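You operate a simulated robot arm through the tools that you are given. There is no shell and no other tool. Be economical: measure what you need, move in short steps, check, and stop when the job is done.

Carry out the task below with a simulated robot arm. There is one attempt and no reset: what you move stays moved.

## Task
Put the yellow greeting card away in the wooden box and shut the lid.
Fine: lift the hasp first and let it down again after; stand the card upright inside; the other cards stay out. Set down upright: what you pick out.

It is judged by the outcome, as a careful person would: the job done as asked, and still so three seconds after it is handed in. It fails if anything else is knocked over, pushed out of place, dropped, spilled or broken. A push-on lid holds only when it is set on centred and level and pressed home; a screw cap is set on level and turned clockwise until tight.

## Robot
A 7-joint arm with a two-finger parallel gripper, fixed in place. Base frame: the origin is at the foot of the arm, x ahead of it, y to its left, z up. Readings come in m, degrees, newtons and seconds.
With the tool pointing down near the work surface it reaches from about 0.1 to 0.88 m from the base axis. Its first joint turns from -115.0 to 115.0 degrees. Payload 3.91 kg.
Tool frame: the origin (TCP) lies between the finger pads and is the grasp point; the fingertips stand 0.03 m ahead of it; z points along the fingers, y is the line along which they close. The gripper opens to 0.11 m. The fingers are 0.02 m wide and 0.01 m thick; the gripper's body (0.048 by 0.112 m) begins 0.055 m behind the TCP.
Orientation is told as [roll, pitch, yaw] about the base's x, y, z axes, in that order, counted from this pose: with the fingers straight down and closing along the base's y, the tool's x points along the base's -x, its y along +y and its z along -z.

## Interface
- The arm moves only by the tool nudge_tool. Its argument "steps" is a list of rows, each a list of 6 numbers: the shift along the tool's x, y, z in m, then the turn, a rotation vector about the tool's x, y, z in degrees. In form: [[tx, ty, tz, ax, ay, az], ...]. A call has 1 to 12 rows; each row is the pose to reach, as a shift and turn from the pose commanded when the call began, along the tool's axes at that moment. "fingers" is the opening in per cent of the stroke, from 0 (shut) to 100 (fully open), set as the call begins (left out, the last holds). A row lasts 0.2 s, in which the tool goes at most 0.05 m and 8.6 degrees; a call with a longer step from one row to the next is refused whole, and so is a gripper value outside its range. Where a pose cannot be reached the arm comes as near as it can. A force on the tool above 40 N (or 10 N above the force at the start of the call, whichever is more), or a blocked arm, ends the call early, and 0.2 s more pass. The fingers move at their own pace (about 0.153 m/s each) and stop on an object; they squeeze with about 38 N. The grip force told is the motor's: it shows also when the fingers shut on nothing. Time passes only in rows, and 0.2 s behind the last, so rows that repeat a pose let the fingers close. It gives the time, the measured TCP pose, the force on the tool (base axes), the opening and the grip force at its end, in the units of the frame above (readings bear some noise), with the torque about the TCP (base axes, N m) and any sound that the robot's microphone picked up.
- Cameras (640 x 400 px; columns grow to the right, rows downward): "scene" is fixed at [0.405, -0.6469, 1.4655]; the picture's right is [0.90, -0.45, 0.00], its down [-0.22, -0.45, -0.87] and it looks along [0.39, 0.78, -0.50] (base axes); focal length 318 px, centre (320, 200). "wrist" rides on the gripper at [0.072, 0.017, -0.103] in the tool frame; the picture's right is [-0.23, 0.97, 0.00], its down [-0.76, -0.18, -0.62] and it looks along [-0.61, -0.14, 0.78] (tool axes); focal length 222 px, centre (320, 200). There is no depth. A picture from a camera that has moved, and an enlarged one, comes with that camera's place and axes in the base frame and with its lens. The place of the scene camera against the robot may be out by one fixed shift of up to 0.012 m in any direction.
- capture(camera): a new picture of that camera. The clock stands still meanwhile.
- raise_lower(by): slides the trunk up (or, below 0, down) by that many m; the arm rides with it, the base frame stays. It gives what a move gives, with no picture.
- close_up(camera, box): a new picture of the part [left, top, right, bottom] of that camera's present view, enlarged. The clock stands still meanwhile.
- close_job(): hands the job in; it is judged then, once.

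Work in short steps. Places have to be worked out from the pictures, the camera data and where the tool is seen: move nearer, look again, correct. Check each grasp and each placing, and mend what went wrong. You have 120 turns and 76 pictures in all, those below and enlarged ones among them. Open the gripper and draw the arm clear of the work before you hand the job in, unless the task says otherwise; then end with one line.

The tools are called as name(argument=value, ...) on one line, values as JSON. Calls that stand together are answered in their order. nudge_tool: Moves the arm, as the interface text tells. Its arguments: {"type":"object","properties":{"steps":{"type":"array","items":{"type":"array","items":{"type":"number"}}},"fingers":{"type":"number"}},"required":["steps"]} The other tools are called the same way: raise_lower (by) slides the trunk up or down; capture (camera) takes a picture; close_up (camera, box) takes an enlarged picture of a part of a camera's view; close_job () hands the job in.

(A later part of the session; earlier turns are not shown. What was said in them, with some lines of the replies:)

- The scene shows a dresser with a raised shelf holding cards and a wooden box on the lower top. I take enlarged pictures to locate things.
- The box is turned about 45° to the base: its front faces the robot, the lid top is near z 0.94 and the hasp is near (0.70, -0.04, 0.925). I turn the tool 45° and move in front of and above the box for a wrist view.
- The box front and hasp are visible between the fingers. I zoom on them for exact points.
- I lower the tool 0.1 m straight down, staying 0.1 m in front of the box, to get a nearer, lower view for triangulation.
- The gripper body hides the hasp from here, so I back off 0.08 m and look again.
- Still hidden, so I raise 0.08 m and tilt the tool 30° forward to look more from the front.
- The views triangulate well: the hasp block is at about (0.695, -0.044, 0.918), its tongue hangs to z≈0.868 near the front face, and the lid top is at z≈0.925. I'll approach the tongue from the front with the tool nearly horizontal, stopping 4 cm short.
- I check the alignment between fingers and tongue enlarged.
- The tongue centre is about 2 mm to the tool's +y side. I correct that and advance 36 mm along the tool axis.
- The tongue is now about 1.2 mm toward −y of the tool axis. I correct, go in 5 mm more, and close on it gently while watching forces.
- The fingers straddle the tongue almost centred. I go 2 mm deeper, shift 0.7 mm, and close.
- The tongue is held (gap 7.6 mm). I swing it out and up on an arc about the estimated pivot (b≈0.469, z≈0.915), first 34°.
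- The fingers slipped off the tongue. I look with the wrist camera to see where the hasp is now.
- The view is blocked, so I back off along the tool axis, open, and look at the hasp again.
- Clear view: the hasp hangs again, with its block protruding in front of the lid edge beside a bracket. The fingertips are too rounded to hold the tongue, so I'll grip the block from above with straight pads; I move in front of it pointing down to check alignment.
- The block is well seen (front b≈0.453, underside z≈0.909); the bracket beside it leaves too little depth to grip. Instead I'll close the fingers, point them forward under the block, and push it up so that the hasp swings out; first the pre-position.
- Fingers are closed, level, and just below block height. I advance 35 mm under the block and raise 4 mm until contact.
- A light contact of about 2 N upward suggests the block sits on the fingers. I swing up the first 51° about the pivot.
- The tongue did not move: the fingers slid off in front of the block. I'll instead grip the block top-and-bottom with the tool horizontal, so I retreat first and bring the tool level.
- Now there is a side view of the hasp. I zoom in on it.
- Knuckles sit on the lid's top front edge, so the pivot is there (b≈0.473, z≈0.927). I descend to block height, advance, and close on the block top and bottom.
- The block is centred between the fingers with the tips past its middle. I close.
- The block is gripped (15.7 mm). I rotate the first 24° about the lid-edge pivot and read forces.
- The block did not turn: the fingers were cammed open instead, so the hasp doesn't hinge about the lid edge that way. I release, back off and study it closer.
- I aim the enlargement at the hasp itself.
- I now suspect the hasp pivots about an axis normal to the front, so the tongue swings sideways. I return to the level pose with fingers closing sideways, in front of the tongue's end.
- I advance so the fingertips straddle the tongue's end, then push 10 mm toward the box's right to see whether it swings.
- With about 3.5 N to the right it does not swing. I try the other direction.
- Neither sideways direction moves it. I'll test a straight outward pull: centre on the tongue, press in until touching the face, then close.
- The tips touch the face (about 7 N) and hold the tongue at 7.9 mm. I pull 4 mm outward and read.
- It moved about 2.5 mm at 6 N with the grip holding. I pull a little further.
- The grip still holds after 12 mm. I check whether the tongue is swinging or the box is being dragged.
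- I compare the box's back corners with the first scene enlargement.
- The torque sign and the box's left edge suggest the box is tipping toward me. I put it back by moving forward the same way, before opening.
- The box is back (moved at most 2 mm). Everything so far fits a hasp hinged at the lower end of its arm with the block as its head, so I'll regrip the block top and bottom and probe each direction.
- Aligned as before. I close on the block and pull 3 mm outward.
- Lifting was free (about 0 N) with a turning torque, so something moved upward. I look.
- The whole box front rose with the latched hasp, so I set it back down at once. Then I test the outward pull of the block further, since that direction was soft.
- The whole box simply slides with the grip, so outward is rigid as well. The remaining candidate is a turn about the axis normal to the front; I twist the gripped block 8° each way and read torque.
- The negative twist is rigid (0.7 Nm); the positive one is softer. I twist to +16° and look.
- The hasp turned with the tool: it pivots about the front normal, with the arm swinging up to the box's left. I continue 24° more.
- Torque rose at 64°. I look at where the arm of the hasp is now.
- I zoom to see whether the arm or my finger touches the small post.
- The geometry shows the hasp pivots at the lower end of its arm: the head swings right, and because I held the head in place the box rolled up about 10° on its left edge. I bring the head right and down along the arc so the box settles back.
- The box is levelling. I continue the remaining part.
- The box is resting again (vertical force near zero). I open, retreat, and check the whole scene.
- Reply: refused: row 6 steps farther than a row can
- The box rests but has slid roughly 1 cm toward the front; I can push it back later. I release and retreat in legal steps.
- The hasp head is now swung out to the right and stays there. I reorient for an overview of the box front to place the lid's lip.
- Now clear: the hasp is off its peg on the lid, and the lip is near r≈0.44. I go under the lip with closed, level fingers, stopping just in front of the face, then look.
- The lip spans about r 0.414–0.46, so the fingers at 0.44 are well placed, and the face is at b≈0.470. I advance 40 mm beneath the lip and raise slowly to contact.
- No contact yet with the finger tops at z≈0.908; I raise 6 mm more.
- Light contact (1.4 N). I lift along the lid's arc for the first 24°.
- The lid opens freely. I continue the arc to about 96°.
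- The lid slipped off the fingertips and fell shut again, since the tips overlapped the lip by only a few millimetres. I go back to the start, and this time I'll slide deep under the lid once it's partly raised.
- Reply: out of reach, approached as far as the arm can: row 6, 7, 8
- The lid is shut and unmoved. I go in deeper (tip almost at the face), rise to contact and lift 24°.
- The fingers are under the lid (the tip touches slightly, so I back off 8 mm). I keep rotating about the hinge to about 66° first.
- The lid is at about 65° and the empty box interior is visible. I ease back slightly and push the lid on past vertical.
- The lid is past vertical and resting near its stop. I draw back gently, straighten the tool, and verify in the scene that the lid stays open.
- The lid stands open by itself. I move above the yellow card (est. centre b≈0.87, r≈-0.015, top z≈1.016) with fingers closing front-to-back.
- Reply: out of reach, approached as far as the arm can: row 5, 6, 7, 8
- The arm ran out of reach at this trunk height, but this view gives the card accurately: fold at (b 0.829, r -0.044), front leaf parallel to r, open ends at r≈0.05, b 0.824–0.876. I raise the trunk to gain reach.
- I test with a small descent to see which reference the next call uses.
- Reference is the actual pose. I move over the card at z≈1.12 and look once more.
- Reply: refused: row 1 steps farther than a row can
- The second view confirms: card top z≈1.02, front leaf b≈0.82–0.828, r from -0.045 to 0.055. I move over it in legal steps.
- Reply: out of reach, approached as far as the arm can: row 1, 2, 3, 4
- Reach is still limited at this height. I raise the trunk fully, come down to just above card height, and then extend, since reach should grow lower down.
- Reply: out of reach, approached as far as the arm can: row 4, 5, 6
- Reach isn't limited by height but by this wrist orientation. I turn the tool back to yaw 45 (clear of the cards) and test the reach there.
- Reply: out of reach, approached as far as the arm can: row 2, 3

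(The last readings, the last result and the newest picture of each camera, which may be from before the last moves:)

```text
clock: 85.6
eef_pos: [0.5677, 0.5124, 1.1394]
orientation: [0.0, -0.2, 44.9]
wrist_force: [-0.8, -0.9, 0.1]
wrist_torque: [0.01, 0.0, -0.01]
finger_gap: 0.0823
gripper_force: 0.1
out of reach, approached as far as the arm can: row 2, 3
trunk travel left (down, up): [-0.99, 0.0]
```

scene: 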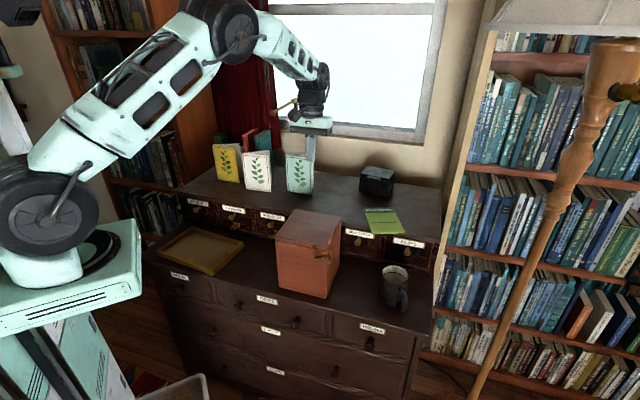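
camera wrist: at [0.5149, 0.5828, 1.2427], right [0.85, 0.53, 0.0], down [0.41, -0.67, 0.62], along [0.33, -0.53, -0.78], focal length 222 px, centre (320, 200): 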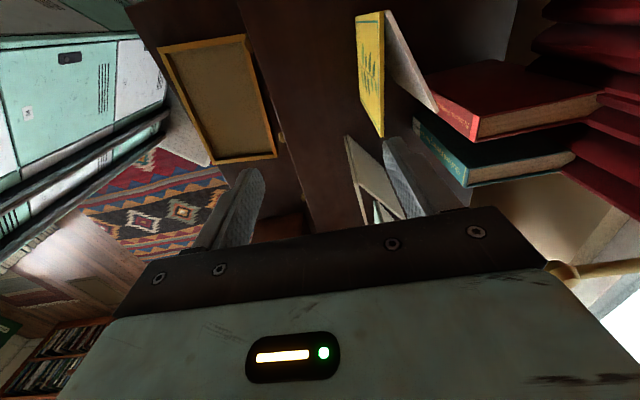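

The limit is the same with this yaw, so I take a scene picture to see the arm's posture.

capture(camera="scene")

```text
11 pictures are left
```

scene: 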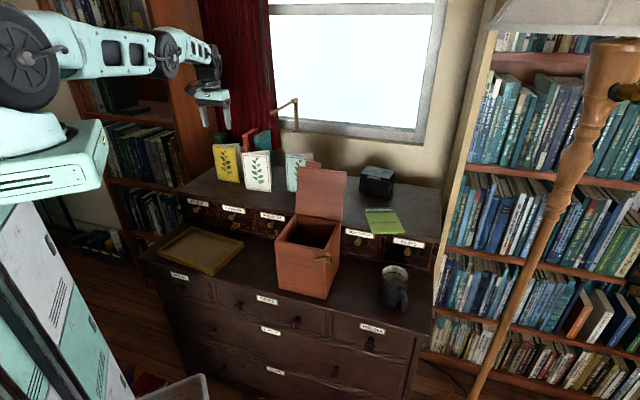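

The arm is nearly straight, so a straight-down tool can't reach. I'll tilt the tool 22° outward and grip the card's front leaf by its two side edges (width ≈0.099, centre r≈0.006), approaching from above.

nudge_tool(steps=[[0, 0.008, 0, 0, -5.5, 0], [0, 0.016, 0, 0, -11, 0], [0, 0.025, 0, 0, -16.5, 0], [0, 0.033, 0, 0, -22, 0], [-0.013, 0.033, 0.025, 0, -22, 0], [-0.025, 0.033, 0.051, 0, -22, 0]], fingers=100)

capture(camera="wrist")

```text
clock: 87.0
eef_pos: [0.5631, 0.5535, 1.0892]
orientation: [0.0, -22.2, 45.0]
wrist_force: [0.0, -1.2, 0.4]
wrist_torque: [-0.03, -0.02, -0.01]
finger_gap: 0.11
gripper_force: 0.1
trunk travel left (down, up): [-0.99, 0.0]
```

```text
10 pictures are left
camera wrist: at [0.4758, 0.4901, 1.1578], right [-0.54, 0.84, 0.09], down [0.46, 0.21, 0.86], along [0.71, 0.51, -0.49], focal length 222 px, centre (320, 200)
```

wrist: 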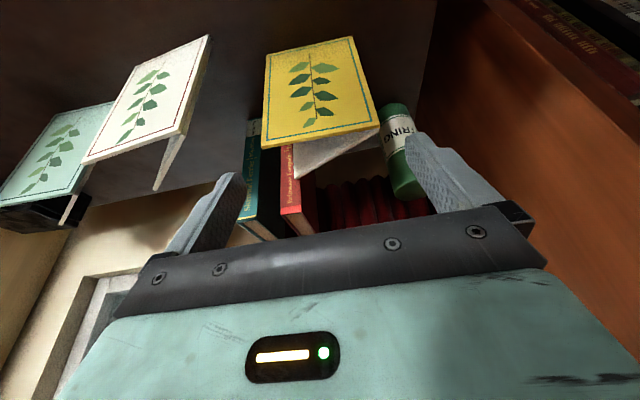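

The tool reached, and the card lies centred between the fingers (offset about 1.2 mm, margin ±3.7 mm). I correct and descend along the tool axis in small steps.

nudge_tool(steps=[[0, -0.0012, 0.015, 0, 0, 0], [0, -0.0012, 0.03, 0, 0, 0], [0, -0.0012, 0.045, 0, 0, 0], [0, -0.0012, 0.058, 0, 0, 0]])

capture(camera="wrist")

```text
clock: 88.0
eef_pos: [0.5772, 0.5635, 1.0361]
orientation: [0.0, -22.2, 45.0]
wrist_force: [-0.6, 0.2, -0.3]
wrist_torque: [-0.01, 0.01, -0.02]
finger_gap: 0.1099
gripper_force: 0.1
out of reach, approached as far as the arm can: row 4
trunk travel left (down, up): [-0.99, 0.0]
```

```text
9 pictures are left
camera wrist: at [0.4906, 0.5008, 1.1047], right [-0.54, 0.84, 0.09], down [0.46, 0.21, 0.86], along [0.71, 0.51, -0.5], focal length 222 px, centre (320, 200)
```

wrist: 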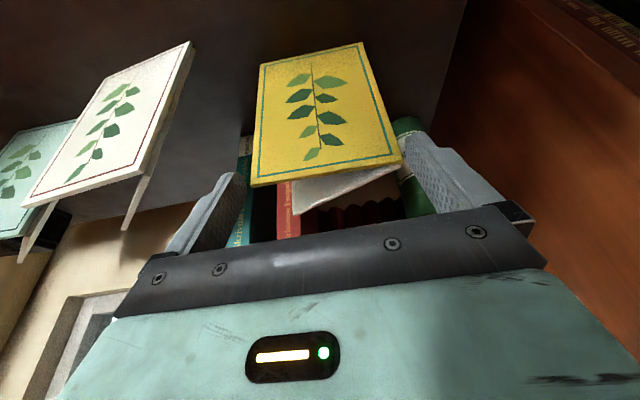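

The fingers bracket the card's top but the arm is at its limit because the shoulder is now too high. I back out along the axis, then lower the trunk by 0.17 m to bring the shoulder level with the wrist.

nudge_tool(steps=[[0, 0, -0.03, 0, 0, 0], [0, 0, -0.06, 0, 0, 0], [0.006, 0, -0.105, 0, 0, 0], [0.012, 0, -0.15, 0, 0, 0], [0.018, 0, -0.195, 0, 0, 0], [0.025, 0, -0.24, 0, 0, 0]])

raise_lower(by=-0.17)

```text
clock: 89.4
eef_pos: [0.5431, 0.6034, 1.2586]
orientation: [0.0, -22.1, 45.0]
wrist_force: [-0.7, 0.3, -0.1]
wrist_torque: [0.03, -0.05, 0.02]
finger_gap: 0.11
gripper_force: 0.1
out of reach, approached as far as the arm can: row 1, 2, 3, 4, 5, 6
trunk travel left (down, up): [-0.99, 0.0]
```

```text
clock: 91.3
eef_pos: [0.5438, 0.6029, 1.0877]
orientation: [0.0, -22.1, 44.9]
wrist_force: [0.2, -0.7, -0.5]
wrist_torque: [0.01, -0.01, -0.01]
finger_gap: 0.1101
gripper_force: 0.1
trunk travel left (down, up): [-0.82, 0.17]
```

The arm strayed sideways while retreating near its limit. I check the cards with the wrist camera before going on.

capture(camera="wrist")

```text
8 pictures are left
camera wrist: at [0.4572, 0.5394, 1.1567], right [-0.54, 0.84, 0.09], down [0.46, 0.21, 0.86], along [0.71, 0.51, -0.5], focal length 222 px, centre (320, 200)
```

wrist: 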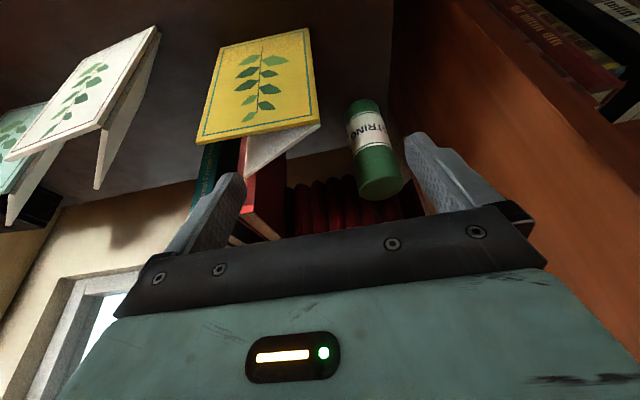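

The card is undisturbed. I move back over it (r≈0.0075, b≈0.789).

nudge_tool(steps=[[0.0204, -0.02, -0.0083, 0, 0, 0], [0.0204, -0.049, -0.0083, 0, 0, 0], [0.0204, -0.049, -0.0083, 0, 0, 0]])

```text
clock: 92.1
eef_pos: [0.5778, 0.5878, 1.0904]
orientation: [-0.1, -22.0, 45.0]
wrist_force: [0.5, 0.9, -0.1]
wrist_torque: [0.0, 0.01, 0.01]
finger_gap: 0.1101
gripper_force: 0.1
out of reach, approached as far as the arm can: row 1, 2, 3
trunk travel left (down, up): [-0.82, 0.17]
```

The arm appears caught near its stretched singularity. I'm above the cards, so I command a plain retraction and see whether it bends again.

nudge_tool(steps=[[0.02, 0, -0.02, 0, 0, 0], [0.04, 0, -0.04, 0, 0, 0], [0.06, 0, -0.06, 0, 0, 0], [0.09, 0, -0.06, 0, 0, 0]])

```text
clock: 93.1
eef_pos: [0.5396, 0.6012, 1.123]
orientation: [-0.1, -22.1, 45.0]
wrist_force: [-0.6, -0.1, 0.4]
wrist_torque: [0.02, 0.02, -0.02]
finger_gap: 0.1099
gripper_force: 0.0
out of reach, approached as far as the arm can: row 1, 2, 3, 4
trunk travel left (down, up): [-0.82, 0.17]
```

Still caught. I try changing the orientation a little (yaw and tilt) to leave what is likely a joint limit.

nudge_tool(steps=[[0, 0, 0, 0, 8, 0], [0, 0, 0, 0, 16, 0], [0, 0, 0, 0, 22, 0], [0.03, 0, 0, 0, 22, 0], [0.06, 0, 0, 0, 22, 0]])

```text
clock: 94.3
eef_pos: [0.494, 0.5477, 1.0993]
orientation: [0.0, 0.0, 44.9]
wrist_force: [0.1, 0.1, -0.3]
wrist_torque: [-0.02, 0.0, -0.01]
finger_gap: 0.11
gripper_force: 0.1
out of reach, approached as far as the arm can: row 1, 2, 3, 4, 5
trunk travel left (down, up): [-0.82, 0.17]
```

It came free with the tool upright. I move sideways and up to test control.

nudge_tool(steps=[[0.02, -0.02, -0.02, 0, 0, 0], [0.04, -0.045, -0.04, 0, 0, 0]])

```text
clock: 94.9
eef_pos: [0.4987, 0.4881, 1.1376]
orientation: [0.0, -0.1, 45.0]
wrist_force: [0.6, 0.6, -0.4]
wrist_torque: [-0.01, 0.02, -0.01]
finger_gap: 0.1099
gripper_force: 0.2
trunk travel left (down, up): [-0.82, 0.17]
```

Control is back. From here I tilt 30° and extend to the pre-grasp point above the card.

nudge_tool(steps=[[0, 0, 0, 0, -7.5, 0], [0, 0, 0, 0, -15, 0], [0, 0, 0, 0, -22.5, 0], [0, 0, 0, 0, -30, 0], [-0.03, 0, 0.02, 0, -30, 0], [-0.06, 0, 0.04, 0, -30, 0], [-0.085, 0, 0.0625, 0, -30, 0], [-0.085, 0, 0.0625, 0, -30, 0]])

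```text
clock: 96.7
eef_pos: [0.5587, 0.5475, 1.0762]
orientation: [0.0, -30.2, 44.9]
wrist_force: [-0.8, -0.2, 0.3]
wrist_torque: [-0.01, -0.01, 0.01]
finger_gap: 0.11
gripper_force: 0.1
trunk travel left (down, up): [-0.82, 0.17]
```

Reached without trouble and centred (r 0.008). I descend along the tool axis over the card's edges.

nudge_tool(steps=[[0, 0.0006, 0.015, 0, 0, 0], [0, 0.0006, 0.03, 0, 0, 0], [0, 0.0006, 0.045, 0, 0, 0], [0, 0.0006, 0.06, 0, 0, 0], [0, 0.0006, 0.075, 0, 0, 0]])

capture(camera="wrist")

```text
clock: 97.9
eef_pos: [0.5869, 0.5752, 1.0117]
orientation: [0.0, -30.1, 44.9]
wrist_force: [0.5, 0.1, 0.3]
wrist_torque: [0.0, 0.0, -0.03]
finger_gap: 0.1098
gripper_force: 0.0
trunk travel left (down, up): [-0.82, 0.17]
```

```text
7 pictures are left
camera wrist: at [0.4925, 0.5055, 1.0651], right [-0.55, 0.83, 0.11], down [0.37, 0.12, 0.92], along [0.75, 0.55, -0.37], focal length 222 px, centre (320, 200)
```

wrist: 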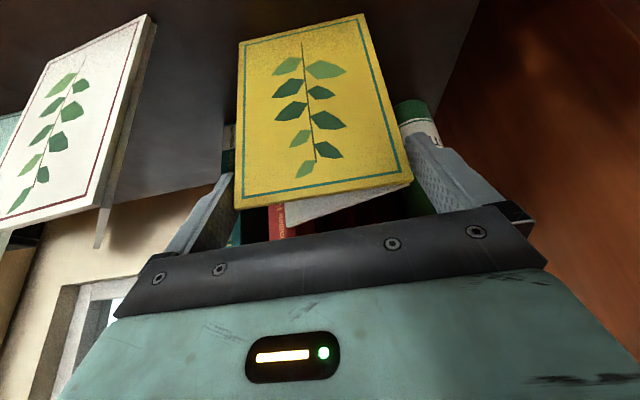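

The card is bracketed with the leaf in line with the pads. I close.

nudge_tool(steps=[[0, 0, 0, 0, 0, 0], [0, 0, 0, 0, 0, 0], [0, 0, 0, 0, 0, 0]], fingers=0)

```text
clock: 98.7
eef_pos: [0.5847, 0.5752, 1.0121]
orientation: [0.0, -30.1, 44.9]
wrist_force: [0.9, 0.1, 0.5]
wrist_torque: [0.02, -0.19, 0.03]
finger_gap: 0.1036
gripper_force: 38.6
trunk travel left (down, up): [-0.82, 0.17]
```

Gripped at 0.104 m. I lift straight up 0.1 m and draw back a little.

nudge_tool(steps=[[-0.0075, 0, -0.013, 0, 0, 0], [-0.02, 0, -0.0346, 0, 0, 0], [-0.035, 0, -0.0606, 0, 0, 0], [-0.05, 0, -0.0866, 0, 0, 0], [-0.035, 0, -0.1125, 0, 0, 0], [-0.0093, 0, -0.1275, 0, 0, 0]])

capture(camera="wrist")

```text
clock: 100.1
eef_pos: [0.5472, 0.5348, 1.1266]
orientation: [-0.1, -30.2, 45.0]
wrist_force: [1.0, -0.2, -0.7]
wrist_torque: [-0.04, -0.02, 0.02]
finger_gap: 0.1032
gripper_force: 38.0
trunk travel left (down, up): [-0.82, 0.17]
```

```text
6 pictures are left
camera wrist: at [0.4534, 0.4654, 1.1797], right [-0.55, 0.83, 0.11], down [0.37, 0.12, 0.92], along [0.75, 0.55, -0.37], focal length 222 px, centre (320, 200)
```

wrist: 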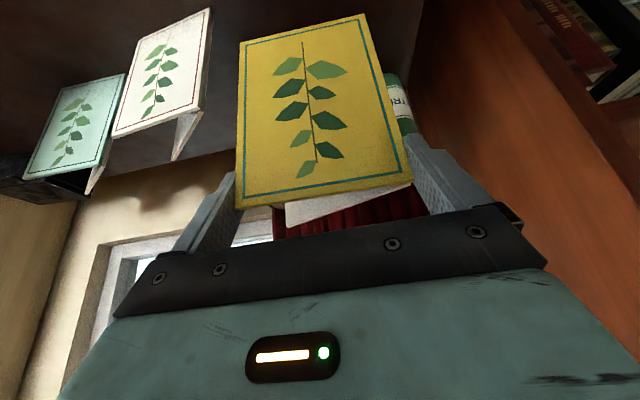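

The card is held upright and the other cards stand. I take an enlargement of the open box from the scene camera to fix its rim.

close_up(camera="scene", box=[250, 200, 410, 300])

```text
4.00 times, centred on (330, 250) of scene
camera zoom: at [0.405, -0.6469, 1.4655], right [0.9, -0.45, 0.0], down [-0.22, -0.45, -0.87], along [0.39, 0.78, -0.5], focal length 1271 px, centre (280, 0)
```

zoom: 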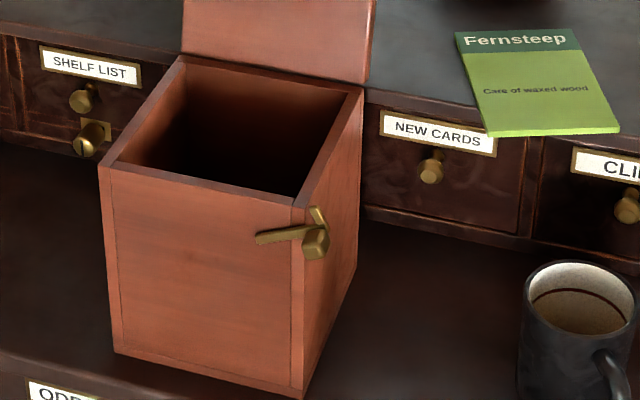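

The rim is aligned with b/r: inside about b 0.487–0.619, r 0.393–0.527. The card is upright at this tilt, so I keep it; I'll turn it 40° about the vertical so card and fingers fit diagonally. First I draw back to b≈0.545.

nudge_tool(steps=[[0.032, 0, -0.018, 0, 0, 0], [0.064, 0, -0.037, 0, 0, 0], [0.096, 0, -0.055, 0, 0, 0], [0.128, 0, -0.073, 0, 0, 0], [0.16, 0, -0.092, 0, 0, 0], [0.19, 0, -0.11, 0, 0, 0]])

nudge_tool(steps=[[0, -0.0377, 0, -1.67, 0, -2.89], [0, -0.0753, 0, -3.33, 0, -5.77], [0, -0.113, 0, -5, 0, -8.66], [0, -0.1507, 0, -6.67, 0, -11.55], [0, -0.1883, 0, -8.33, 0, -14.43], [0, -0.226, 0, -10, 0, -17.32], [0, -0.2637, 0, -11.67, 0, -20.21], [0, -0.3013, 0, -13.33, 0, -23.09], [0, -0.339, 0, -15, 0, -25.98], [0, -0.3767, 0, -16.67, 0, -28.87], [0, -0.4143, 0, -18.33, 0, -31.75], [0, -0.452, 0, -20, 0, -34.64]])

```text
clock: 101.4
eef_pos: [0.5045, 0.3559, 1.1288]
orientation: [-0.2, -30.4, 34.2]
wrist_force: [0.4, 0.6, 0.3]
wrist_torque: [0.0, -0.02, -0.01]
finger_gap: 0.1037
gripper_force: 37.8
trunk travel left (down, up): [-0.82, 0.17]
stopped in row 6: the arm was blocked; the commanded pose is now the measured one
```

```text
clock: 104.0
eef_pos: [0.7569, -0.0158, 1.129]
orientation: [-0.4, -30.1, 74.9]
wrist_force: [-0.5, 0.6, -0.7]
wrist_torque: [-0.03, 0.02, 0.0]
finger_gap: 0.1036
gripper_force: 38.3
trunk travel left (down, up): [-0.82, 0.17]
```

The card is still held upright (yaw 75). I make the last 10° of turn and centre over the box.

nudge_tool(steps=[[-0.013, 0.016, 0.0077, -1.25, 0, -2.17], [-0.0265, 0.0317, 0.0153, -2.5, 0, -4.33], [-0.04, 0.0475, 0.023, -3.75, 0, -6.5], [-0.053, 0.0633, 0.0306, -5, 0, -8.66], [-0.053, 0.0633, 0.0306, -5, 0, -8.66]])

close_up(camera="scene", box=[242, 160, 402, 260])

```text
clock: 105.2
eef_pos: [0.7123, 0.0607, 1.1275]
orientation: [-0.4, -30.0, 84.7]
wrist_force: [0.2, -0.5, 0.4]
wrist_torque: [0.01, 0.03, -0.02]
finger_gap: 0.104
gripper_force: 38.2
trunk travel left (down, up): [-0.82, 0.17]
```

```text
4.00 times, centred on (322, 210) of scene
camera zoom: at [0.405, -0.6469, 1.4655], right [0.9, -0.45, 0.0], down [-0.22, -0.45, -0.87], along [0.39, 0.78, -0.5], focal length 1271 px, centre (312, 160)
```

zoom: 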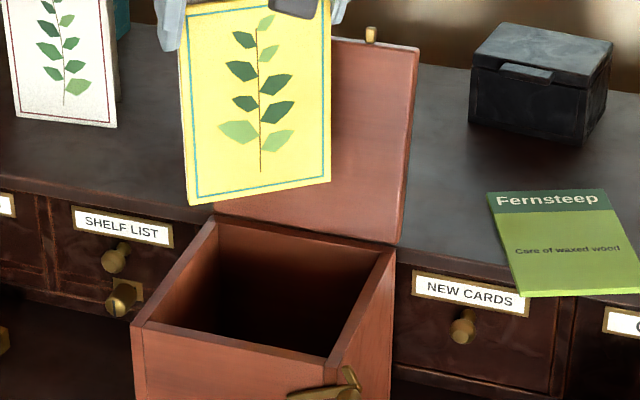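

The scene view suggests the card's lower edge may be further back than planned. I lower it to about 2 cm above the rim and check with the wrist camera.

nudge_tool(steps=[[0.0107, 0, 0.0186, 0, 0, 0], [0.0215, 0, 0.0372, 0, 0, 0], [0.0215, 0, 0.0372, 0, 0, 0]])

capture(camera="wrist")

```text
clock: 106.0
eef_pos: [0.7138, 0.0607, 1.0848]
orientation: [-0.5, -30.0, 84.8]
wrist_force: [0.1, -0.1, 0.1]
wrist_torque: [0.0, -0.01, -0.03]
finger_gap: 0.1038
gripper_force: 38.1
trunk travel left (down, up): [-0.82, 0.17]
```

```text
3 pictures are left
camera wrist: at [0.6855, -0.0523, 1.1377], right [-0.95, 0.29, 0.11], down [0.2, 0.33, 0.92], along [0.23, 0.9, -0.37], focal length 222 px, centre (320, 200)
```

wrist: 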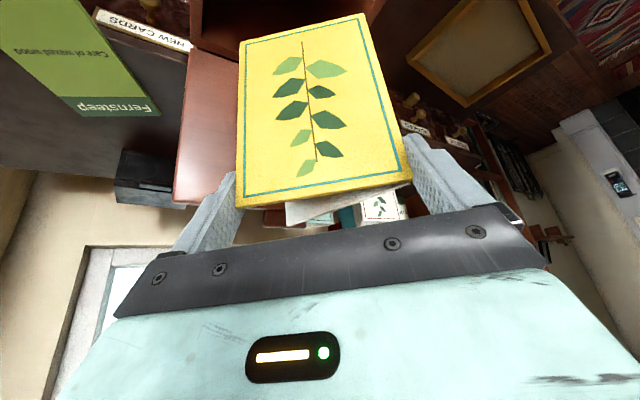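

The card hasn't slipped in the grip. Combining both cameras, it should go about 12 mm forward (−b) and 5 mm right; I shift and start lowering into the box, watching force.

nudge_tool(steps=[[0.0107, 0.0039, -0.0062, 0, 0, 0], [0.0207, 0.0039, 0.0111, 0, 0, 0], [0.0307, 0.0039, 0.0284, 0, 0, 0], [0.0407, 0.0039, 0.0457, 0, 0, 0], [0.0507, 0.0039, 0.0631, 0, 0, 0], [0.0607, 0.0039, 0.0804, 0, 0, 0]])

```text
clock: 107.4
eef_pos: [0.7081, 0.0496, 0.9837]
orientation: [-0.4, -30.2, 84.9]
wrist_force: [-0.3, -0.5, -0.3]
wrist_torque: [0.01, -0.04, -0.04]
finger_gap: 0.1037
gripper_force: 38.1
trunk travel left (down, up): [-0.82, 0.17]
```

No contact with the card about 7 cm inside. I lower further, slower near the end.

nudge_tool(steps=[[0.01, 0, 0.0173, 0, 0, 0], [0.02, 0, 0.0346, 0, 0, 0], [0.03, 0, 0.052, 0, 0, 0]])

nudge_tool(steps=[[0.0025, 0, 0.0043, 0, 0, 0], [0.005, 0, 0.0087, 0, 0, 0], [0.0075, 0, 0.013, 0, 0, 0]])

```text
clock: 108.2
eef_pos: [0.7073, 0.0501, 0.9244]
orientation: [-0.4, -30.0, 84.8]
wrist_force: [-0.4, 0.5, 0.0]
wrist_torque: [-0.03, -0.02, 0.0]
finger_gap: 0.104
gripper_force: 38.0
trunk travel left (down, up): [-0.82, 0.17]
```

```text
clock: 109.0
eef_pos: [0.7087, 0.0497, 0.91]
orientation: [-0.4, -30.1, 84.8]
wrist_force: [0.4, -0.2, -0.1]
wrist_torque: [0.0, 0.02, 0.0]
finger_gap: 0.1039
gripper_force: 37.8
trunk travel left (down, up): [-0.82, 0.17]
```

Still free. I go on in 3 mm steps to feel the floor.

nudge_tool(steps=[[0.0015, 0, 0.0026, 0, 0, 0], [0.003, 0, 0.0052, 0, 0, 0], [0.0045, 0, 0.0078, 0, 0, 0]])

nudge_tool(steps=[[0.001, 0, 0.0017, 0, 0, 0], [0.002, 0, 0.0035, 0, 0, 0]])

```text
clock: 109.8
eef_pos: [0.7082, 0.0488, 0.9011]
orientation: [-0.5, -30.0, 84.8]
wrist_force: [-1.4, 0.2, -0.9]
wrist_torque: [-0.04, -0.02, 0.02]
finger_gap: 0.1035
gripper_force: 38.5
trunk travel left (down, up): [-0.82, 0.17]
```

```text
clock: 110.4
eef_pos: [0.7083, 0.0479, 0.8961]
orientation: [-0.4, -30.2, 84.7]
wrist_force: [-0.8, -0.1, 0.6]
wrist_torque: [-0.01, -0.01, -0.02]
finger_gap: 0.1038
gripper_force: 37.8
trunk travel left (down, up): [-0.82, 0.17]
```

No contact yet; I continue.

nudge_tool(steps=[[0.001, 0, 0.0017, 0, 0, 0], [0.002, 0, 0.0035, 0, 0, 0]])

nudge_tool(steps=[[0.001, 0, 0.0017, 0, 0, 0], [0.002, 0, 0.0035, 0, 0, 0]])

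```text
clock: 111.0
eef_pos: [0.7084, 0.0478, 0.8936]
orientation: [-0.4, -30.1, 84.7]
wrist_force: [0.5, 0.8, 0.0]
wrist_torque: [0.0, 0.0, 0.06]
finger_gap: 0.1036
gripper_force: 38.1
trunk travel left (down, up): [-0.82, 0.17]
```

```text
clock: 111.6
eef_pos: [0.7087, 0.0484, 0.8908]
orientation: [-0.5, -30.1, 84.8]
wrist_force: [3.1, 3.2, 5.7]
wrist_torque: [-0.13, 0.48, -0.16]
finger_gap: 0.1037
gripper_force: 38.3
trunk travel left (down, up): [-0.82, 0.17]
```

Contact at 5.7 N: the card stands on the floor. I relieve a little, then open fully.

nudge_tool(steps=[[-0.0006, 0, -0.001, 0, 0, 0], [-0.0006, 0, -0.001, 0, 0, 0]])

nudge_tool(steps=[[0, 0, 0, 0, 0, 0], [0, 0, 0, 0, 0, 0], [0, 0, 0, 0, 0, 0]], fingers=100)

```text
clock: 112.2
eef_pos: [0.7076, 0.0484, 0.8903]
orientation: [-0.5, -30.1, 84.9]
wrist_force: [4.1, 4.1, -0.2]
wrist_torque: [-0.06, 0.04, -0.21]
finger_gap: 0.1037
gripper_force: 38.6
trunk travel left (down, up): [-0.82, 0.17]
```

```text
clock: 113.0
eef_pos: [0.7091, 0.0471, 0.891]
orientation: [-0.4, -30.2, 84.8]
wrist_force: [7.7, 1.8, 4.6]
wrist_torque: [-0.13, 0.41, -0.07]
finger_gap: 0.1063
gripper_force: 0.0
trunk travel left (down, up): [-0.82, 0.17]
```

The opening is hindered and a force pushes toward +x, so one finger touches a wall. I shift 3 mm away from it.

nudge_tool(steps=[[0, -0.0015, 0, 0, 0, 0], [0, -0.0025, 0, 0, 0, 0], [0, -0.0025, 0, 0, 0, 0]])

```text
clock: 113.8
eef_pos: [0.7093, 0.049, 0.8898]
orientation: [-0.2, -30.1, 84.8]
wrist_force: [-4.1, 2.5, 3.4]
wrist_torque: [-0.11, -0.17, -0.04]
finger_gap: 0.1075
gripper_force: 0.0
trunk travel left (down, up): [-0.82, 0.17]
```

Gap is now 3.8 mm wider than the card. I centre slightly and rise slowly, straight up.

nudge_tool(steps=[[0, 0.001, 0, 0, 0, 0], [-0.0025, 0.001, -0.0043, 0, 0, 0], [-0.006, 0.001, -0.0104, 0, 0, 0], [-0.01, 0.001, -0.0173, 0, 0, 0]])

```text
clock: 114.8
eef_pos: [0.7094, 0.049, 0.9104]
orientation: [-0.4, -30.0, 84.6]
wrist_force: [0.7, 0.1, 0.1]
wrist_torque: [0.0, 0.0, -0.02]
finger_gap: 0.1099
gripper_force: 0.0
trunk travel left (down, up): [-0.82, 0.17]
```

Released: the fingers are free at full opening. I rise straight out of the box, straighten the tool, and turn it to straddle the lid's lip front-to-back.

nudge_tool(steps=[[-0.015, 0, -0.026, 0, 0, 0], [-0.035, 0, -0.0606, 0, 0, 0], [-0.057, 0, -0.0987, 0, 0, 0], [-0.079, 0, -0.137, 0, 0, 0], [-0.1, 0, -0.173, 0, 0, 0], [-0.12, 0, -0.208, 0, 0, 0], [-0.12, 0, -0.208, 0, 7.5, 0], [-0.12, 0, -0.208, 0, 15, 0], [-0.12, 0, -0.208, 0, 22.5, 0], [-0.12, 0, -0.208, 0, 30, 0]])

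nudge_tool(steps=[[0, 0, 0, 0, 0, -8.4], [0, 0, 0, 0, 0, -16.8], [0, 0, 0, 0, 0, -25.2], [0, 0, 0, 0, 0, -33.6], [0, 0, 0, 0, 0, -42], [0, 0, 0, 0, 0, -50.4]], fingers=32)

```text
clock: 117.0
eef_pos: [0.708, 0.0462, 1.151]
orientation: [-0.4, 0.1, 84.5]
wrist_force: [0.1, -0.4, -0.2]
wrist_torque: [0.05, -0.01, -0.02]
finger_gap: 0.11
gripper_force: 0.1
trunk travel left (down, up): [-0.82, 0.17]
```

```text
clock: 118.4
eef_pos: [0.7088, 0.0478, 1.1517]
orientation: [-0.4, 0.3, 135.2]
wrist_force: [-0.6, 0.3, 0.1]
wrist_torque: [-0.02, 0.01, 0.01]
finger_gap: 0.0352
gripper_force: 0.1
trunk travel left (down, up): [-0.82, 0.17]
```

I move over the lid's top edge and use one picture: a side view of the lid edge and, beneath, the card in the box.

nudge_tool(steps=[[-0.008, -0.035, 0, 0, 0, 0], [-0.016, -0.07, 0, 0, 0, 0], [-0.024, -0.105, 0, 0, 0, 0], [-0.03, -0.14, 0.01, 0, 0, 0], [-0.03, -0.14, 0.022, 0, 0, 0]])

capture(camera="wrist")

```text
clock: 119.6
eef_pos: [0.7856, 0.168, 1.1271]
orientation: [-0.2, 0.1, 135.0]
wrist_force: [-0.4, -0.6, 0.0]
wrist_torque: [0.0, 0.0, -0.02]
finger_gap: 0.0353
gripper_force: 0.1
trunk travel left (down, up): [-0.82, 0.17]
```

```text
2 pictures are left
camera wrist: at [0.8245, 0.1045, 1.2317], right [-0.85, -0.53, -0.01], down [-0.42, 0.66, 0.62], along [-0.32, 0.53, -0.78], focal length 222 px, centre (320, 200)
```

wrist: 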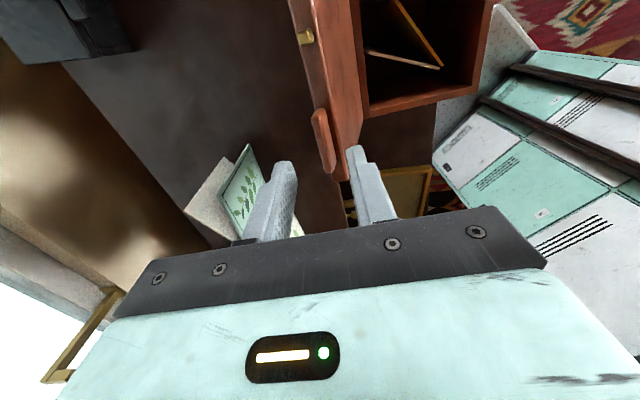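

The card stands upright inside the box and the lip is between the fingers in r. I widen slightly and lower to straddle the lip.

nudge_tool(steps=[[-0.004, 0.006, 0, 0, 0, 0], [-0.004, 0.006, 0.02, 0, 0, 0], [-0.004, 0.006, 0.035, 0, 0, 0], [-0.004, 0.006, 0.045, 0, 0, 0]], fingers=45)

```text
clock: 120.6
eef_pos: [0.7791, 0.1665, 1.0825]
orientation: [-0.3, 0.1, 135.1]
wrist_force: [0.1, -0.3, -1.1]
wrist_torque: [0.0, -0.02, -0.02]
finger_gap: 0.0495
gripper_force: 0.1
trunk travel left (down, up): [-0.82, 0.17]
```

Straddled without contact. I carry the lid forward along its hinge arc to about 40° of tool turn.

nudge_tool(steps=[[0, 0.012, -0.004, 0, 0, 0], [0, 0.023, -0.008, 0, 0, 0], [0, 0.046, -0.013, 0, 0, 0], [0, 0.0716, -0.0112, 8, 0, 0], [0, 0.0967, -0.0059, 16, 0, 0], [0, 0.1208, 0.0029, 24, 0, 0], [0, 0.1435, 0.015, 32, 0, 0], [0, 0.1643, 0.03, 40, 0, 0]])

```text
clock: 122.4
eef_pos: [0.6636, 0.0507, 1.0529]
orientation: [-40.3, 0.1, 135.0]
wrist_force: [-0.3, 1.0, -0.3]
wrist_torque: [0.01, -0.01, 0.0]
finger_gap: 0.0499
gripper_force: 0.0
trunk travel left (down, up): [-0.82, 0.17]
```

Forces stay small. I continue the arc down to nearly closed.

nudge_tool(steps=[[0, 0.0256, 0.0019, 8, 0, 0], [0, 0.0507, 0.0072, 16, 0, 0], [0, 0.0757, 0.0142, 24, 0, 0], [0, 0.1001, 0.0238, 32, 0, 0], [0, 0.1228, 0.0377, 40, 0, 0], [0, 0.1433, 0.056, 48, 0, 0], [0, 0.151, 0.0652, 50, 0, 0]])

```text
clock: 124.0
eef_pos: [0.6115, -0.0021, 0.9049]
orientation: [-90.4, 0.3, 134.9]
wrist_force: [0.4, -0.6, -0.1]
wrist_torque: [0.04, 0.02, -0.03]
finger_gap: 0.0495
gripper_force: 0.0
trunk travel left (down, up): [-0.82, 0.17]
```

I press gently down on the lip with the upper finger to confirm the lid is shut.

nudge_tool(steps=[[0, 0, 0.003, 0, 0, 0], [0, 0.004, 0.003, 0, 0, 0], [0, 0.008, 0.003, 0, 0, 0], [0, 0.011, 0.003, 0, 0, 0]])

```text
clock: 125.0
eef_pos: [0.6141, 0.0014, 0.8942]
orientation: [-90.2, 0.1, 134.8]
wrist_force: [-0.4, 0.5, -0.5]
wrist_torque: [-0.01, -0.02, -0.02]
finger_gap: 0.0495
gripper_force: 0.0
trunk travel left (down, up): [-0.82, 0.17]
```

No contact, so I can't tell whether the lid came along. I retreat to the earlier side-view pose and use a picture there for lid and hasp together.

nudge_tool(steps=[[0, 0, -0.03, 0, 0, 0], [0.02, -0.02, -0.05, 0, 0, 0], [0.045, -0.045, -0.051, 0, 0, 0], [0.07, -0.07, -0.051, 0, 0, 0], [0.0885, -0.098, -0.051, 0, 0, 0]], fingers=36)

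capture(camera="wrist")

```text
clock: 126.2
eef_pos: [0.6394, -0.0968, 0.9929]
orientation: [-90.2, 0.1, 135.1]
wrist_force: [0.9, 0.0, -1.1]
wrist_torque: [-0.01, -0.01, 0.01]
finger_gap: 0.0398
gripper_force: 0.0
trunk travel left (down, up): [-0.82, 0.17]
```

```text
1 pictures are left
camera wrist: at [0.6188, -0.2223, 0.9762], right [-0.16, 0.16, -0.97], down [-0.98, 0.1, 0.17], along [0.12, 0.98, 0.14], focal length 222 px, centre (320, 200)
```

wrist: 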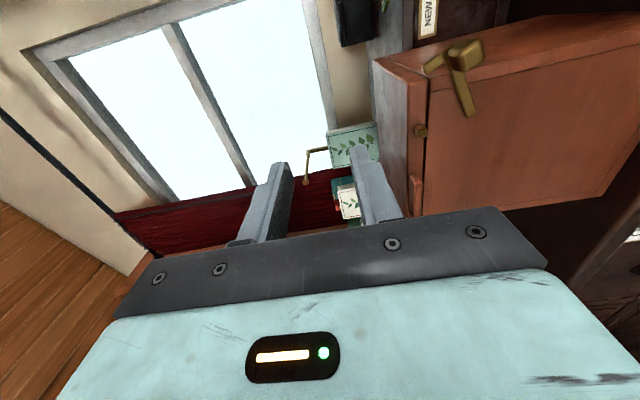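

The lid is shut and flat, with the hasp still swung to the right: its head is at about (r 0.556, z 0.892), matching where I released it, and its pivot at about (r 0.5125, z 0.875). I return to the release pose, with the tool rolled 64°, 5 cm in front of it.

nudge_tool(steps=[[0.0045, 0.0127, 0, 0, 0, 8], [0.009, 0.0253, 0, 0, 0, 16], [0.0135, 0.038, 0, 0, 0, 24], [0.018, 0.0506, 0, 0, 0, 32], [0.0225, 0.0633, 0, 0, 0, 40], [0.027, 0.076, 0, 0, 0, 48], [0.0315, 0.0886, 0, 0, 0, 56], [0.036, 0.1013, 0, 0, 0, 64]], fingers=40)

nudge_tool(steps=[[0, 0, 0.02, 0, 0, 0], [0, 0, 0.035, 0, 0, 0], [0, 0, 0.048, 0, 0, 0]])

```text
clock: 128.0
eef_pos: [0.6656, -0.1225, 0.8924]
orientation: [-90.6, -63.9, 135.5]
wrist_force: [0.0, 0.7, -0.5]
wrist_torque: [-0.02, 0.02, -0.03]
finger_gap: 0.0439
gripper_force: 0.1
trunk travel left (down, up): [-0.82, 0.17]
```

```text
clock: 128.8
eef_pos: [0.6998, -0.0883, 0.8923]
orientation: [-90.6, -63.8, 135.4]
wrist_force: [-4.5, -4.8, 1.0]
wrist_torque: [0.01, 0.03, 0.17]
finger_gap: 0.0439
gripper_force: 0.0
trunk travel left (down, up): [-0.82, 0.17]
```

A light touch of 6.6 N ahead; I back off 3 mm and close on the head.

nudge_tool(steps=[[0, 0, -0.003, 0, 0, 0], [0, 0, -0.003, 0, 0, 0]])

nudge_tool(steps=[[0, 0, 0, 0, 0, 0], [0, 0, 0, 0, 0, 0], [0, 0, 0, 0, 0, 0]], fingers=0)

```text
clock: 129.4
eef_pos: [0.6991, -0.0904, 0.8918]
orientation: [-90.6, -63.7, 135.6]
wrist_force: [-0.9, 0.2, -0.1]
wrist_torque: [0.0, 0.04, 0.01]
finger_gap: 0.044
gripper_force: 0.0
trunk travel left (down, up): [-0.82, 0.17]
```

```text
clock: 130.2
eef_pos: [0.697, -0.0896, 0.8924]
orientation: [-90.5, -63.8, 135.6]
wrist_force: [-5.0, 4.6, 0.3]
wrist_torque: [-0.26, 0.3, 0.66]
finger_gap: 0.0156
gripper_force: 37.9
trunk travel left (down, up): [-0.82, 0.17]
```

Gripped at 15.6 mm, just as before. I relieve the side load and turn the hasp back 24° on the arc about its pivot.

nudge_tool(steps=[[-0.0009, 0.0018, 0, 0, 0, 0], [-0.0071, 0.0018, 0, 0, 0, -8], [-0.0134, 0.0029, 0, 0, 0, -16], [-0.0195, 0.0046, 0, 0, 0, -24]])

```text
clock: 131.2
eef_pos: [0.6884, -0.082, 0.9073]
orientation: [-90.3, -39.7, 135.1]
wrist_force: [-1.5, 0.0, 0.2]
wrist_torque: [-0.27, 0.06, 0.53]
finger_gap: 0.0156
gripper_force: 38.5
trunk travel left (down, up): [-0.82, 0.17]
```

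Forces are near zero, so the pivot estimate is good. Another 24°.

nudge_tool(steps=[[-0.0063, 0, 0, 0, 0, -8], [-0.0126, 0.0009, 0, 0, 0, -16], [-0.0188, 0.0026, 0, 0, 0, -24]])

```text
clock: 132.0
eef_pos: [0.6776, -0.0708, 0.917]
orientation: [-90.2, -15.6, 135.0]
wrist_force: [-0.6, 2.3, 0.7]
wrist_torque: [-0.6, 0.46, 0.11]
finger_gap: 0.0158
gripper_force: 37.5
trunk travel left (down, up): [-0.82, 0.17]
```

Good. The last 16°, expecting the stop at the end.

nudge_tool(steps=[[-0.0032, 0, 0, 0, 0, -4], [-0.0064, 0, 0, 0, 0, -8], [-0.0095, 0.0004, 0, 0, 0, -12], [-0.0126, 0.0009, 0, 0, 0, -16]])

```text
clock: 133.0
eef_pos: [0.6688, -0.0622, 0.92]
orientation: [-90.3, 0.3, 134.9]
wrist_force: [-1.5, -1.4, -6.6]
wrist_torque: [0.26, 0.64, 0.41]
finger_gap: 0.016
gripper_force: 37.5
trunk travel left (down, up): [-0.82, 0.17]
```

The torque rose as at the original stop (0.64 Nm), so the hasp is home. I relieve the load, open, and retreat.

nudge_tool(steps=[[0, 0.001, 0, 0, 0, 0], [0, 0.002, 0, 0, 0, 1], [0, 0.002, 0, 0, 0, 1]])

nudge_tool(steps=[[0, 0, 0, 0, 0, 0], [0, 0, 0, 0, 0, 0], [0, 0, -0.02, 0, 0, 0], [0, 0, -0.05, 0, 0, 0], [0, -0.02, -0.09, 0, 0, 0], [0, -0.05, -0.12, 0, 0, 0]], fingers=40)

```text
clock: 133.8
eef_pos: [0.6673, -0.0633, 0.9181]
orientation: [-90.3, -0.8, 134.9]
wrist_force: [-1.2, -6.6, -0.2]
wrist_torque: [0.35, 0.17, -0.15]
finger_gap: 0.0158
gripper_force: 38.2
trunk travel left (down, up): [-0.82, 0.17]
```

```text
clock: 135.2
eef_pos: [0.5857, -0.1483, 0.9662]
orientation: [-90.4, -0.8, 134.9]
wrist_force: [1.2, 0.7, -0.7]
wrist_torque: [0.03, 0.01, -0.02]
finger_gap: 0.044
gripper_force: 0.1
trunk travel left (down, up): [-0.82, 0.17]
```

I draw the arm clear to the upper left and use the last picture for a final check.

nudge_tool(steps=[[0, -0.04, 0, 0, 0, 0], [-0.02, -0.08, 0, 0, 0, 0], [-0.05, -0.11, 0, 0, 0, 0], [-0.09, -0.13, 0, 0, 0, 0], [-0.13, -0.15, 0, 0, 0, 0], [-0.17, -0.17, 0, 0, 0, 0], [-0.21, -0.18, 0, 0, 0, 0], [-0.25, -0.19, 0, 0, 0, 0]], fingers=60)

close_up(camera="scene", box=[180, 130, 436, 290])

```text
clock: 137.0
eef_pos: [0.4904, 0.0207, 0.9948]
orientation: [-90.6, -0.7, 134.8]
wrist_force: [-0.3, -1.6, 0.3]
wrist_torque: [-0.02, -0.03, 0.01]
finger_gap: 0.0661
gripper_force: 0.0
out of reach, approached as far as the arm can: row 4, 5, 6, 7, 8
trunk travel left (down, up): [-0.82, 0.17]
```

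```text
2.50 times, centred on (308, 210) of scene
camera zoom: at [0.405, -0.6469, 1.4655], right [0.9, -0.45, 0.0], down [-0.22, -0.45, -0.87], along [0.39, 0.78, -0.5], focal length 795 px, centre (350, 175)
```

zoom: 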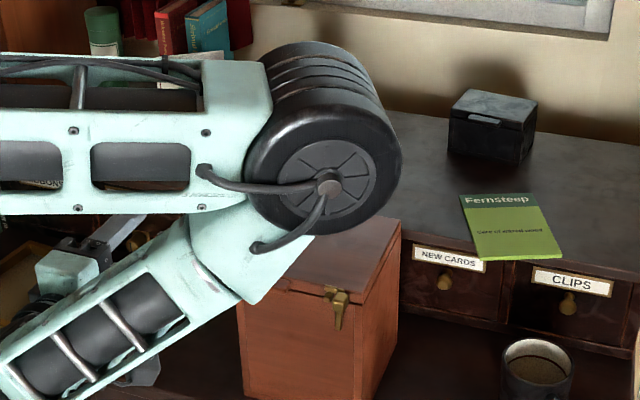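

The lid is shut, level, and the hasp hangs back in place over its peg. I raise the trunk to bring the arm well clear before handing in.

raise_lower(by=0.15)

```text
clock: 138.7
eef_pos: [0.4914, 0.0218, 1.1438]
orientation: [-90.4, -0.8, 135.0]
wrist_force: [0.0, -0.7, -0.7]
wrist_torque: [0.03, -0.03, -0.01]
finger_gap: 0.0658
gripper_force: 0.0
trunk travel left (down, up): [-0.97, 0.02]
```

The arm is clear with no contact forces and the gripper is open, so I hand the job in.

close_job()

```text
The job is handed in.
```

The yellow card stands upright in the wooden box, the lid is shut and the hasp is let down again, and the other cards stay out; in working the hasp loose the box tipped and slid roughly 1 to 2 cm toward the dresser's front, and I left it there.
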